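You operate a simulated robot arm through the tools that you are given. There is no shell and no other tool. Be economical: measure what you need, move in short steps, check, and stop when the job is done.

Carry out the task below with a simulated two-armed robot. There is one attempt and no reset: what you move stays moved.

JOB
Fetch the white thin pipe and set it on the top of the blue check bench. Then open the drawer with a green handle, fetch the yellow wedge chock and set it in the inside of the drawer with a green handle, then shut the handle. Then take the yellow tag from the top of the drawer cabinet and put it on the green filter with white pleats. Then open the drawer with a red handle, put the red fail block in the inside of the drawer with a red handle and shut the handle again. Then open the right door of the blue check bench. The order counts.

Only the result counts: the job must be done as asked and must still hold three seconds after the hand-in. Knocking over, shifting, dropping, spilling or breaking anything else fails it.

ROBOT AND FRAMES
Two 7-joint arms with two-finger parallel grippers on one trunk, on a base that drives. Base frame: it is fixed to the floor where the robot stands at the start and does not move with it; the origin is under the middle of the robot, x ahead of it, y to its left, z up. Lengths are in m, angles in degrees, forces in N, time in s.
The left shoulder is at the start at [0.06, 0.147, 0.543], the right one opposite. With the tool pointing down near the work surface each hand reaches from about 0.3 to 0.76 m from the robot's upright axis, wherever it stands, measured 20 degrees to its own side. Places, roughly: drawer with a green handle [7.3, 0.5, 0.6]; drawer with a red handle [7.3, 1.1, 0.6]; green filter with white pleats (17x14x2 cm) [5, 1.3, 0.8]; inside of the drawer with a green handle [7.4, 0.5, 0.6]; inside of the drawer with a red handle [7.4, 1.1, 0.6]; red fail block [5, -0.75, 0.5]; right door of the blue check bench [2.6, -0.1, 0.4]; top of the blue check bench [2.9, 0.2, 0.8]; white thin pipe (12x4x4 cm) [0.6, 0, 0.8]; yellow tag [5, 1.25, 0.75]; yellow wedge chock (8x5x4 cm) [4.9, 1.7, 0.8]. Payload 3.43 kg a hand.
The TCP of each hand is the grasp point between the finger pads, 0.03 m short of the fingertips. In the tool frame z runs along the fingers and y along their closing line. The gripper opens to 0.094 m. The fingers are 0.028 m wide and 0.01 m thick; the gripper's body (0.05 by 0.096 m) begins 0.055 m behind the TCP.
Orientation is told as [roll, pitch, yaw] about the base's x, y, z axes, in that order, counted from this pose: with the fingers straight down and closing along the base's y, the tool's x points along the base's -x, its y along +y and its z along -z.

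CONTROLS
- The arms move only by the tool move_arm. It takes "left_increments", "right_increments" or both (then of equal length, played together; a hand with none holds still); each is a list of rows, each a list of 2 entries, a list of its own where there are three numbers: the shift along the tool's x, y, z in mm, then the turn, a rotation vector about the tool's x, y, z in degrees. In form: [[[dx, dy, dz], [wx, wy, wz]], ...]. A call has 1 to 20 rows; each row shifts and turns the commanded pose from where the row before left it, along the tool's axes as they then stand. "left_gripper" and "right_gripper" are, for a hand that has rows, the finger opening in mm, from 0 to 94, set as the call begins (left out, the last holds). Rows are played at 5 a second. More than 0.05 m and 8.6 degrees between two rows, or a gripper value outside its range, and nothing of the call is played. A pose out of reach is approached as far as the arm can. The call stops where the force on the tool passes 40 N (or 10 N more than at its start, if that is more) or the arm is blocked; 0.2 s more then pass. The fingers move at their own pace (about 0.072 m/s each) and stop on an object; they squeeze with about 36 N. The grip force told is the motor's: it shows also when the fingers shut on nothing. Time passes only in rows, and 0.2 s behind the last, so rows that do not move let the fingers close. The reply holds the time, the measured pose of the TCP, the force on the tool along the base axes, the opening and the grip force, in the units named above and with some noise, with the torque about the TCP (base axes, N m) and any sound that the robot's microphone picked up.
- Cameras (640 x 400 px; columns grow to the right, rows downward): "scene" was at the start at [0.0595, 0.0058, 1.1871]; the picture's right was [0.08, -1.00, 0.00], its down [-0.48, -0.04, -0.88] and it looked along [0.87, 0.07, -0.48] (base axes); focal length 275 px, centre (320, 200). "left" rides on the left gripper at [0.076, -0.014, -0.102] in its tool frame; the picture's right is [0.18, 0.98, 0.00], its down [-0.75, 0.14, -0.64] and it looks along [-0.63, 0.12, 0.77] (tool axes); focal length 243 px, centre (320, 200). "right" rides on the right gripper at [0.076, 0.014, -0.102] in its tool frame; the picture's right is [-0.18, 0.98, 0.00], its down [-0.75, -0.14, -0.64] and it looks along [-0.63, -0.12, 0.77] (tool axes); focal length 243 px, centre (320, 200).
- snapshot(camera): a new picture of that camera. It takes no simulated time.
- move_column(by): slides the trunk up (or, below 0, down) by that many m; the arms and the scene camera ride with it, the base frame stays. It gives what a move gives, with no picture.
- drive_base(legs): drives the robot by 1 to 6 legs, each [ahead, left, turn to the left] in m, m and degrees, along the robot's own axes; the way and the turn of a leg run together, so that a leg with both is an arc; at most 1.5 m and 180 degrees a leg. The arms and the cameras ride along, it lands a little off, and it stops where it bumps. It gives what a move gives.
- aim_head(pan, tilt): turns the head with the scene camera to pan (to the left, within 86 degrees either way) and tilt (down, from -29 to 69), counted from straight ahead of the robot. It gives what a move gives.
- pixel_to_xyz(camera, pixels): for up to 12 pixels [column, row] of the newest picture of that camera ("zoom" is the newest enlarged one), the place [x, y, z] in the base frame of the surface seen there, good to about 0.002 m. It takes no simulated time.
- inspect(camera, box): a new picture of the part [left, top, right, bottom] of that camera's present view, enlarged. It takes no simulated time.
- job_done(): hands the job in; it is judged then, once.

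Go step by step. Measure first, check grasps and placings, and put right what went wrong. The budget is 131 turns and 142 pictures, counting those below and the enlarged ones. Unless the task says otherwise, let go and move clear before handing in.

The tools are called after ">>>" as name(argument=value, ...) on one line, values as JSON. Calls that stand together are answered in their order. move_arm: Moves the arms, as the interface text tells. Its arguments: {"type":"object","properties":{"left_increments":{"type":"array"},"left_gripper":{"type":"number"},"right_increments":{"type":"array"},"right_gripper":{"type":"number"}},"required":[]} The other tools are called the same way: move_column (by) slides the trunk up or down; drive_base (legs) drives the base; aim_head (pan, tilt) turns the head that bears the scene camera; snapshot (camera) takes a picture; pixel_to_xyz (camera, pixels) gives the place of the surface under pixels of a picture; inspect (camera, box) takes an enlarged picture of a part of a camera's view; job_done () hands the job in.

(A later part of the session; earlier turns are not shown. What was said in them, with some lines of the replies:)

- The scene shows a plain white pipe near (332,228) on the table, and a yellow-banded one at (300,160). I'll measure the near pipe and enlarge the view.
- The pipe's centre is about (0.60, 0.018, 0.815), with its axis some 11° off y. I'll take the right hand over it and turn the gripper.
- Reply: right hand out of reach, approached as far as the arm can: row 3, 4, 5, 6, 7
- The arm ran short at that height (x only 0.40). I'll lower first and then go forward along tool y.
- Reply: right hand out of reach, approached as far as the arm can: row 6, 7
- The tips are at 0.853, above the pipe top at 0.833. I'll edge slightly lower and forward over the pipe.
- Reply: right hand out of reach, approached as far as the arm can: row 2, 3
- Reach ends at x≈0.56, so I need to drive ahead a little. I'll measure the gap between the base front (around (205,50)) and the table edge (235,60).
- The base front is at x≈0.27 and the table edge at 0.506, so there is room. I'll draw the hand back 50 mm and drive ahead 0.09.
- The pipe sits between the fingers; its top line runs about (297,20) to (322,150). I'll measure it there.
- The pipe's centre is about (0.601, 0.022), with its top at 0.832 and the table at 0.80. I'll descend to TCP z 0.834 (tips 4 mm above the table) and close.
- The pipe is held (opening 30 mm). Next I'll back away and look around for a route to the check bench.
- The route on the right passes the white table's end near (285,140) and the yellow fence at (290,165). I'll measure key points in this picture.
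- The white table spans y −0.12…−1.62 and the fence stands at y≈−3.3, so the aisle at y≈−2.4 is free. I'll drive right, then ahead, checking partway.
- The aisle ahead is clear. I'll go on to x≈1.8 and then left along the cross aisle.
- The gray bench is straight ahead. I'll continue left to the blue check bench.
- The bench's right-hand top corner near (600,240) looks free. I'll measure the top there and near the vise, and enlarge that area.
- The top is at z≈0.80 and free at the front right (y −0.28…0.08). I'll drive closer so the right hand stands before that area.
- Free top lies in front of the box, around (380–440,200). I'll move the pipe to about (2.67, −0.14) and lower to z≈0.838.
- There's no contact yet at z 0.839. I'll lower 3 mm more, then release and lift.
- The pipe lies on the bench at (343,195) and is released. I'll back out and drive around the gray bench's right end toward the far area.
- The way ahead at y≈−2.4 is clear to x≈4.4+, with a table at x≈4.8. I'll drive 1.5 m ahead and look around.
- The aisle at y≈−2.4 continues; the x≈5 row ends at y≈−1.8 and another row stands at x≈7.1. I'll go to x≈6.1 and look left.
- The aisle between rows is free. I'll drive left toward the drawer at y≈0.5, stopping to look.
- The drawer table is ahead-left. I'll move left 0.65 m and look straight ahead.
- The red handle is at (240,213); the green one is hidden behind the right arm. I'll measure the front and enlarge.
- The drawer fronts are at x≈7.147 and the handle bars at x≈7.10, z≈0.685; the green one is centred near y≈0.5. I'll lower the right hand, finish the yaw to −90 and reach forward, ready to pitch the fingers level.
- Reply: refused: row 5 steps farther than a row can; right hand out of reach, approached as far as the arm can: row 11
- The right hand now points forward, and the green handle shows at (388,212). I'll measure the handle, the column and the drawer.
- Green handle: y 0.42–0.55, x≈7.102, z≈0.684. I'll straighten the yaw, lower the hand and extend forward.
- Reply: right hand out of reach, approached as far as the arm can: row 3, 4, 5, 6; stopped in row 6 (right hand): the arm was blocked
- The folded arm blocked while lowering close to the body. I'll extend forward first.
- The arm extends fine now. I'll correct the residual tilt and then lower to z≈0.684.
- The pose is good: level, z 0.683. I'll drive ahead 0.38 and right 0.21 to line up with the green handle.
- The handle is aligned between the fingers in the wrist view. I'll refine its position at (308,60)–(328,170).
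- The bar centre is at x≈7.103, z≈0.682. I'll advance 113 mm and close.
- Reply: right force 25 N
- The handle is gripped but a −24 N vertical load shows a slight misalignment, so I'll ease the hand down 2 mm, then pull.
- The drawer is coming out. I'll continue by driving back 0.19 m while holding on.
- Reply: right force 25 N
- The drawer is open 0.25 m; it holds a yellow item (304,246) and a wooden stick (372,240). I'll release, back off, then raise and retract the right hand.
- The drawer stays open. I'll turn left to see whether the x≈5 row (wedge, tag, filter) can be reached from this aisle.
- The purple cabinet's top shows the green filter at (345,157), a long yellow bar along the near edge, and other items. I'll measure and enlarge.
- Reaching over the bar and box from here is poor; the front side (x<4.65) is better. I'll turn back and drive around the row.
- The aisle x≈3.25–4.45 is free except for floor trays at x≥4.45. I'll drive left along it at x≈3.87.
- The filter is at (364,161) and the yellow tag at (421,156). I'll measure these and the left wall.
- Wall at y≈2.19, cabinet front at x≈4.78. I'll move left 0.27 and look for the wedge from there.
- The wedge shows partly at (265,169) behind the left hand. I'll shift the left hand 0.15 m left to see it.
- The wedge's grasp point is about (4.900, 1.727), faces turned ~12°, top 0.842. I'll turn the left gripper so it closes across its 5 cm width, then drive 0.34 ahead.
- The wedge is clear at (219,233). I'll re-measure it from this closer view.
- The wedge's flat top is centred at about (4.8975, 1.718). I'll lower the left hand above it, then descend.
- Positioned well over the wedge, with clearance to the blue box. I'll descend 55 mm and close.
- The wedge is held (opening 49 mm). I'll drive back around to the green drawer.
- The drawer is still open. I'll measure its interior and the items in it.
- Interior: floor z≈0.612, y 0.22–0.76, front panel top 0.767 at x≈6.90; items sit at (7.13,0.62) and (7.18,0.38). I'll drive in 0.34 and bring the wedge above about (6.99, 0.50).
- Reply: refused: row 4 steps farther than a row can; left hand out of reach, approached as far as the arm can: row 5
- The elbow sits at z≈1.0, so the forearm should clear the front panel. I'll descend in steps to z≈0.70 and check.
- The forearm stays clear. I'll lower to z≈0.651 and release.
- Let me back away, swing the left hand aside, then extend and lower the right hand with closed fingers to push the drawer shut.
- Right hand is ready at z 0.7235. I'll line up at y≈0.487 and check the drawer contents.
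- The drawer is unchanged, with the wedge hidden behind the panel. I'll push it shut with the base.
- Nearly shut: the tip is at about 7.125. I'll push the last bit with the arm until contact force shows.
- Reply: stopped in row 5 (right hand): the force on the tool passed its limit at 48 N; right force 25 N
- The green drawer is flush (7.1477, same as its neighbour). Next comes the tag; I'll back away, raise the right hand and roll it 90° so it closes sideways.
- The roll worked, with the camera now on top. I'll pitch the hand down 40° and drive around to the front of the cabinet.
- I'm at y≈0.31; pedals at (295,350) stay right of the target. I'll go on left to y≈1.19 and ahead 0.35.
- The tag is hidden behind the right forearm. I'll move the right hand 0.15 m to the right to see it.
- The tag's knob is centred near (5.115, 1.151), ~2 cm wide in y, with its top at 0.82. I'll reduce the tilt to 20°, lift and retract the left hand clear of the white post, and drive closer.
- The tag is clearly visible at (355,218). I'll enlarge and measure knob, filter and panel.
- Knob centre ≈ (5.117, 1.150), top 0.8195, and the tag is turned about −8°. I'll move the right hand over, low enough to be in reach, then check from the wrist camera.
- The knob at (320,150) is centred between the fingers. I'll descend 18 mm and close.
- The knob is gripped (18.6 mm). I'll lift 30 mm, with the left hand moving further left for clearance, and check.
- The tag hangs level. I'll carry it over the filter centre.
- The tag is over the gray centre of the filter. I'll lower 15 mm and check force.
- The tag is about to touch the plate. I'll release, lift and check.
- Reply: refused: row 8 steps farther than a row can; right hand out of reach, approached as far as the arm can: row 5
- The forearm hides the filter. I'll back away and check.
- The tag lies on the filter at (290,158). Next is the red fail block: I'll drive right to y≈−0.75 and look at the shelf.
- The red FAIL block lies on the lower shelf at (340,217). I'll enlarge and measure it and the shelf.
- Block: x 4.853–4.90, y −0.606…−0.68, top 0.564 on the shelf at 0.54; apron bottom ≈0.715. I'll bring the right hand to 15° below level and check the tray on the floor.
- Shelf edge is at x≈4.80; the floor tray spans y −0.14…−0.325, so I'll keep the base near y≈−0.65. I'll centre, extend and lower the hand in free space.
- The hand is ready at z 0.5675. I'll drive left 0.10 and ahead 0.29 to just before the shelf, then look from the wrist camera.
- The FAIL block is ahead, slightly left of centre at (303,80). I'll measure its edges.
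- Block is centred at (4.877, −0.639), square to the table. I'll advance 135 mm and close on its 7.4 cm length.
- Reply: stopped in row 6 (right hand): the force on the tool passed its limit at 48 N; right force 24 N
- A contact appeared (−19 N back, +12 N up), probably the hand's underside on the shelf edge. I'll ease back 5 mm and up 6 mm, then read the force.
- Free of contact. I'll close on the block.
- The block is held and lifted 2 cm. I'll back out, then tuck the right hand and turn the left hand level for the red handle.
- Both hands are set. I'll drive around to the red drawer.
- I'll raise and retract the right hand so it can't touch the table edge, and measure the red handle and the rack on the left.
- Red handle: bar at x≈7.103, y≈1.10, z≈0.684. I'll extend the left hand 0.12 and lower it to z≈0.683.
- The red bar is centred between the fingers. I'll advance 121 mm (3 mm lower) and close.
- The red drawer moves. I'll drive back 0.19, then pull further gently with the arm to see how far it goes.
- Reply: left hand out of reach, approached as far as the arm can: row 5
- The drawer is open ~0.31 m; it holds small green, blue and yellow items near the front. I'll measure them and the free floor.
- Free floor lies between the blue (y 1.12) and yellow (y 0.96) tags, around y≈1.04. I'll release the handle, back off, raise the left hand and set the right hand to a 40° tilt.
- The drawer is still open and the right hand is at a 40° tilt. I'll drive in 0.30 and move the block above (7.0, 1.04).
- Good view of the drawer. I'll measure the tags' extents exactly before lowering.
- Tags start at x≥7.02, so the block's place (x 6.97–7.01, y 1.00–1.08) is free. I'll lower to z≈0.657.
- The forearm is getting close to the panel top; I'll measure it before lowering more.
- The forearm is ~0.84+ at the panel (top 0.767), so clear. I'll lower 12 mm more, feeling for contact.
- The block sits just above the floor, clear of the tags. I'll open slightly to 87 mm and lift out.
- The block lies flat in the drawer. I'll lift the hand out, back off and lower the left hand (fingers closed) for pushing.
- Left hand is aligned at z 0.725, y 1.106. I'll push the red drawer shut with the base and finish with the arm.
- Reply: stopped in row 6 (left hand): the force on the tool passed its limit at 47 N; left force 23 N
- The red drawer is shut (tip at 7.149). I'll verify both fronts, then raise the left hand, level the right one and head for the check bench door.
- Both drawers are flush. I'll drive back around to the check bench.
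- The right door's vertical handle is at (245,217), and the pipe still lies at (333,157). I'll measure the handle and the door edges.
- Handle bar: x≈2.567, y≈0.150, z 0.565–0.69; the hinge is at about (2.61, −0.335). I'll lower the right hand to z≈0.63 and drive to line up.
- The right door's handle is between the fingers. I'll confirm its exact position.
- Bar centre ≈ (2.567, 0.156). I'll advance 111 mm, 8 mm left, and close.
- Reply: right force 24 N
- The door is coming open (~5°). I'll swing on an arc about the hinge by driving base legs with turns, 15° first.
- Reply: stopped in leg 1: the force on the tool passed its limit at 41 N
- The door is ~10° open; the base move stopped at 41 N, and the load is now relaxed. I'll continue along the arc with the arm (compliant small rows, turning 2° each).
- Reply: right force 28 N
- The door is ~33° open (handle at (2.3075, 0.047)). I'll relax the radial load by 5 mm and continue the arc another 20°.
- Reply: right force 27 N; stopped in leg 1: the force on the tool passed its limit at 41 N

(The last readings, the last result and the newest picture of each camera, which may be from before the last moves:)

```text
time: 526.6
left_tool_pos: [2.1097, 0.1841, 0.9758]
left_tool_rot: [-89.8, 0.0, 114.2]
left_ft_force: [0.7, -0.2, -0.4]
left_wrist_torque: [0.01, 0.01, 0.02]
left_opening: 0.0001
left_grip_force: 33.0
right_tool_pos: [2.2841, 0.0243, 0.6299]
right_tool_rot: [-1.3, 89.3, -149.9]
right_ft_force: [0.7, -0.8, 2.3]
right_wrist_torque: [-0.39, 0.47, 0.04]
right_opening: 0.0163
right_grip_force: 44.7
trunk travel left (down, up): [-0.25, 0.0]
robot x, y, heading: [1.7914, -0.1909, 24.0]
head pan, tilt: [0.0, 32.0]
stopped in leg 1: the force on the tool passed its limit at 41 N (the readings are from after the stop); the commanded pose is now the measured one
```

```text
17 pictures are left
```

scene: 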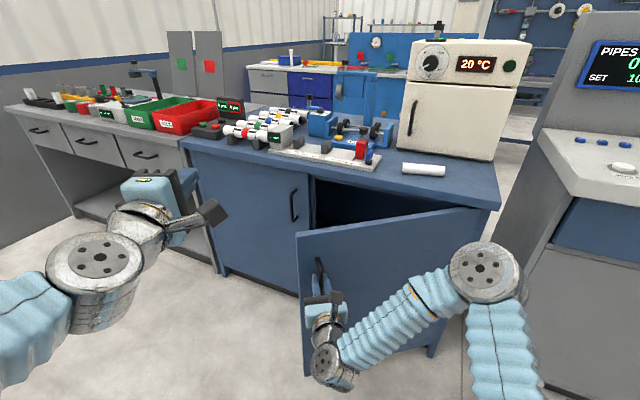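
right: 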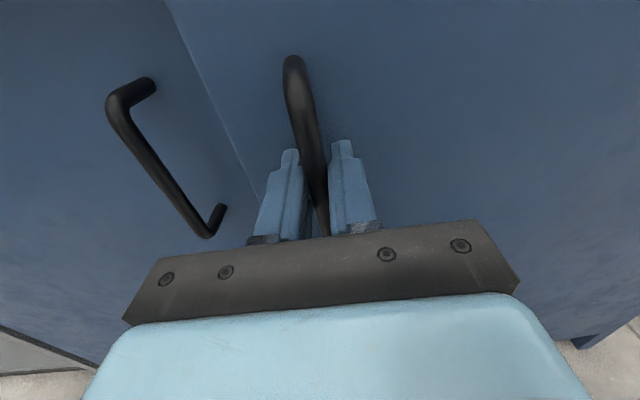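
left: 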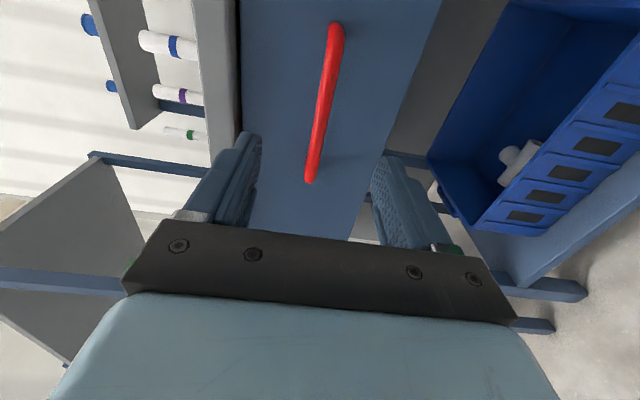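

The door is ~37° open and the load is zero now. I'll continue the arc with the settings that worked.

>>> drive_base(legs=[[-0.0322, -0.0485, 4], [-0.0322, -0.0485, 4], [-0.0322, -0.0485, 4], [-0.0322, -0.0485, 4], [-0.0322, -0.0485, 4]])

>>> drive_base(legs=[[-0.0322, -0.0485, 4], [-0.0322, -0.0485, 4], [-0.0322, -0.0485, 4], [-0.0322, -0.0485, 4]])

>>> snapshot(camera="scene")

```text
time: 529.5
left_tool_pos: [1.988, 0.0243, 0.9765]
left_tool_rot: [-89.8, 0.0, 130.3]
left_ft_force: [-0.5, 0.7, -0.2]
left_wrist_torque: [-0.01, 0.02, 0.01]
left_opening: 0.0002
left_grip_force: 32.7
right_tool_pos: [2.2002, -0.0823, 0.6299]
right_tool_rot: [1.5, 89.4, -131.4]
right_ft_force: [0.9, -0.7, -1.7]
right_wrist_torque: [0.16, -0.13, -0.04]
right_opening: 0.0162
right_grip_force: 45.4
trunk travel left (down, up): [-0.25, 0.0]
robot x, y, heading: [1.7829, -0.4304, 40.0]
head pan, tilt: [0.0, 32.0]
stopped in leg 5: the force on the tool passed its limit at 46 N (the readings are from after the stop); the commanded pose is now the measured one
```

```text
time: 532.4
left_tool_pos: [1.9135, -0.162, 0.9752]
left_tool_rot: [-89.8, -0.1, 146.2]
left_ft_force: [-0.5, 0.5, -0.3]
left_wrist_torque: [-0.02, -0.01, 0.02]
left_opening: 0.0001
left_grip_force: 33.3
right_tool_pos: [2.1507, -0.2054, 0.6302]
right_tool_rot: [7.9, 89.5, -109.6]
right_ft_force: [2.5, 0.2, -0.4]
right_wrist_torque: [0.15, 0.05, 0.0]
right_opening: 0.0161
right_grip_force: 45.2
trunk travel left (down, up): [-0.25, 0.0]
robot x, y, heading: [1.8459, -0.6525, 55.9]
head pan, tilt: [0.0, 32.0]
stopped in leg 4: the force on the tool passed its limit at 42 N (the readings are from after the stop); the commanded pose is now the measured one
```

```text
16 pictures are left
```

scene: 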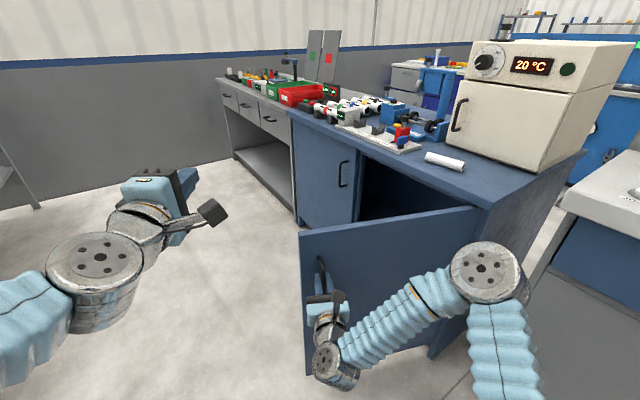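

The door stands ~69° open. I'll take it another 12° on the same arc.

>>> drive_base(legs=[[-0.0322, -0.0485, 4], [-0.0322, -0.0485, 4], [-0.0322, -0.0485, 4]])

>>> move_arm(right_increments=[[[0, 0, 0], [0, 0, 0]], [[0, 0, 0], [0, 0, 0]], [[0, 0, 0], [0, 0, 0]]], right_gripper=60)

>>> snapshot(camera="right")

```text
time: 534.7
left_tool_pos: [1.8934, -0.3114, 0.9754]
left_tool_rot: [-89.8, -0.1, 158.4]
left_ft_force: [-0.1, -0.4, 0.2]
left_wrist_torque: [-0.01, 0.0, -0.02]
left_opening: 0.0
left_grip_force: 32.7
right_tool_pos: [2.138, -0.3042, 0.6298]
right_tool_rot: [22.0, 89.5, -84.0]
right_ft_force: [2.5, 0.5, 1.7]
right_wrist_torque: [-0.36, 0.36, -0.05]
right_opening: 0.0161
right_grip_force: 45.5
trunk travel left (down, up): [-0.25, 0.0]
robot x, y, heading: [1.9288, -0.8062, 68.3]
head pan, tilt: [0.0, 32.0]
stopped in leg 3: the force on the tool passed its limit at 41 N (the readings are from after the stop); the commanded pose is now the measured one
```

```text
time: 535.5
left_tool_pos: [1.8931, -0.3109, 0.9766]
left_tool_rot: [-89.8, 0.0, 158.6]
left_ft_force: [-0.7, 0.0, -0.6]
left_wrist_torque: [-0.03, -0.01, 0.0]
left_opening: 0.0
left_grip_force: 33.1
right_tool_pos: [2.1376, -0.3044, 0.6306]
right_tool_rot: [26.8, 89.5, -79.4]
right_ft_force: [0.3, 0.2, -0.5]
right_wrist_torque: [-0.01, -0.04, -0.02]
right_opening: 0.0601
right_grip_force: 0.1
trunk travel left (down, up): [-0.25, 0.0]
robot x, y, heading: [1.9273, -0.8035, 68.2]
head pan, tilt: [0.0, 32.0]
```

```text
15 pictures are left
```

right: 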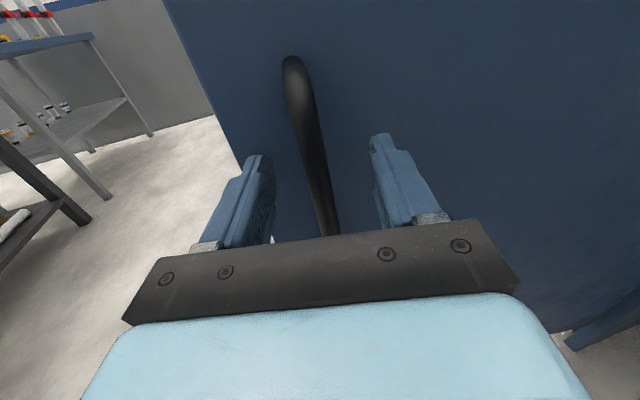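

Released; the door is ~82° open. I'll back away along the hand's direction and look.

>>> drive_base(legs=[[-0.3, 0, 0]])

>>> aim_head(pan=-25, tilt=30)

>>> snapshot(camera="scene")

```text
time: 537.6
left_tool_pos: [1.7806, -0.592, 0.9766]
left_tool_rot: [-89.8, 0.1, 158.5]
left_ft_force: [0.7, -0.3, 0.7]
left_wrist_torque: [-0.03, 0.0, 0.0]
left_opening: 0.0001
left_grip_force: 32.6
right_tool_pos: [2.0252, -0.5855, 0.6306]
right_tool_rot: [26.4, 89.6, -79.4]
right_ft_force: [-0.6, 0.3, 0.3]
right_wrist_torque: [-0.03, 0.04, 0.0]
right_opening: 0.06
right_grip_force: 0.1
trunk travel left (down, up): [-0.25, 0.0]
robot x, y, heading: [1.8141, -1.0806, 68.2]
head pan, tilt: [0.0, 32.0]
```

```text
time: 538.5
left_tool_pos: [1.7804, -0.5918, 0.9766]
left_tool_rot: [-89.8, 0.0, 158.5]
left_ft_force: [-0.8, 0.8, -0.1]
left_wrist_torque: [0.02, -0.02, 0.0]
left_opening: 0.0
left_grip_force: 32.9
right_tool_pos: [2.0265, -0.585, 0.6299]
right_tool_rot: [26.5, 89.5, -79.4]
right_ft_force: [-0.2, -0.7, -0.5]
right_wrist_torque: [0.0, -0.03, 0.01]
right_opening: 0.06
right_grip_force: 0.1
trunk travel left (down, up): [-0.25, 0.0]
robot x, y, heading: [1.8169, -1.0858, 68.3]
head pan, tilt: [-25.0, 30.0]
```

```text
14 pictures are left
```

scene: 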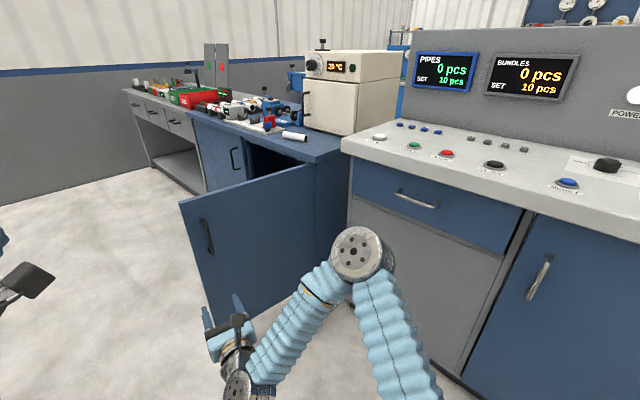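

The door stands wide open, the pipe still lies on the bench at (293,136), and the hands are clear, so I'm handing in.

>>> job_done()

```text
The job is handed in.
```

I did every step in the order you asked and handed the job in; the verdict isn't back yet.

- **Pipe:** it lies on top of the blue check bench and was still there in the last picture.
- **Green drawer:** the yellow wedge chock is inside and the drawer is shut flush.
- **Tag:** the yellow tag lies flat on the green filter.
- **Red drawer:** the red fail block is inside and the drawer is shut flush.
- **Right door:** it stands about 82° open, with both hands clear of it.

While reaching for the fail block, the hand briefly touched something, probably the shelf edge (the arm stopped at 48 N). I backed off at once and saw nothing shift.
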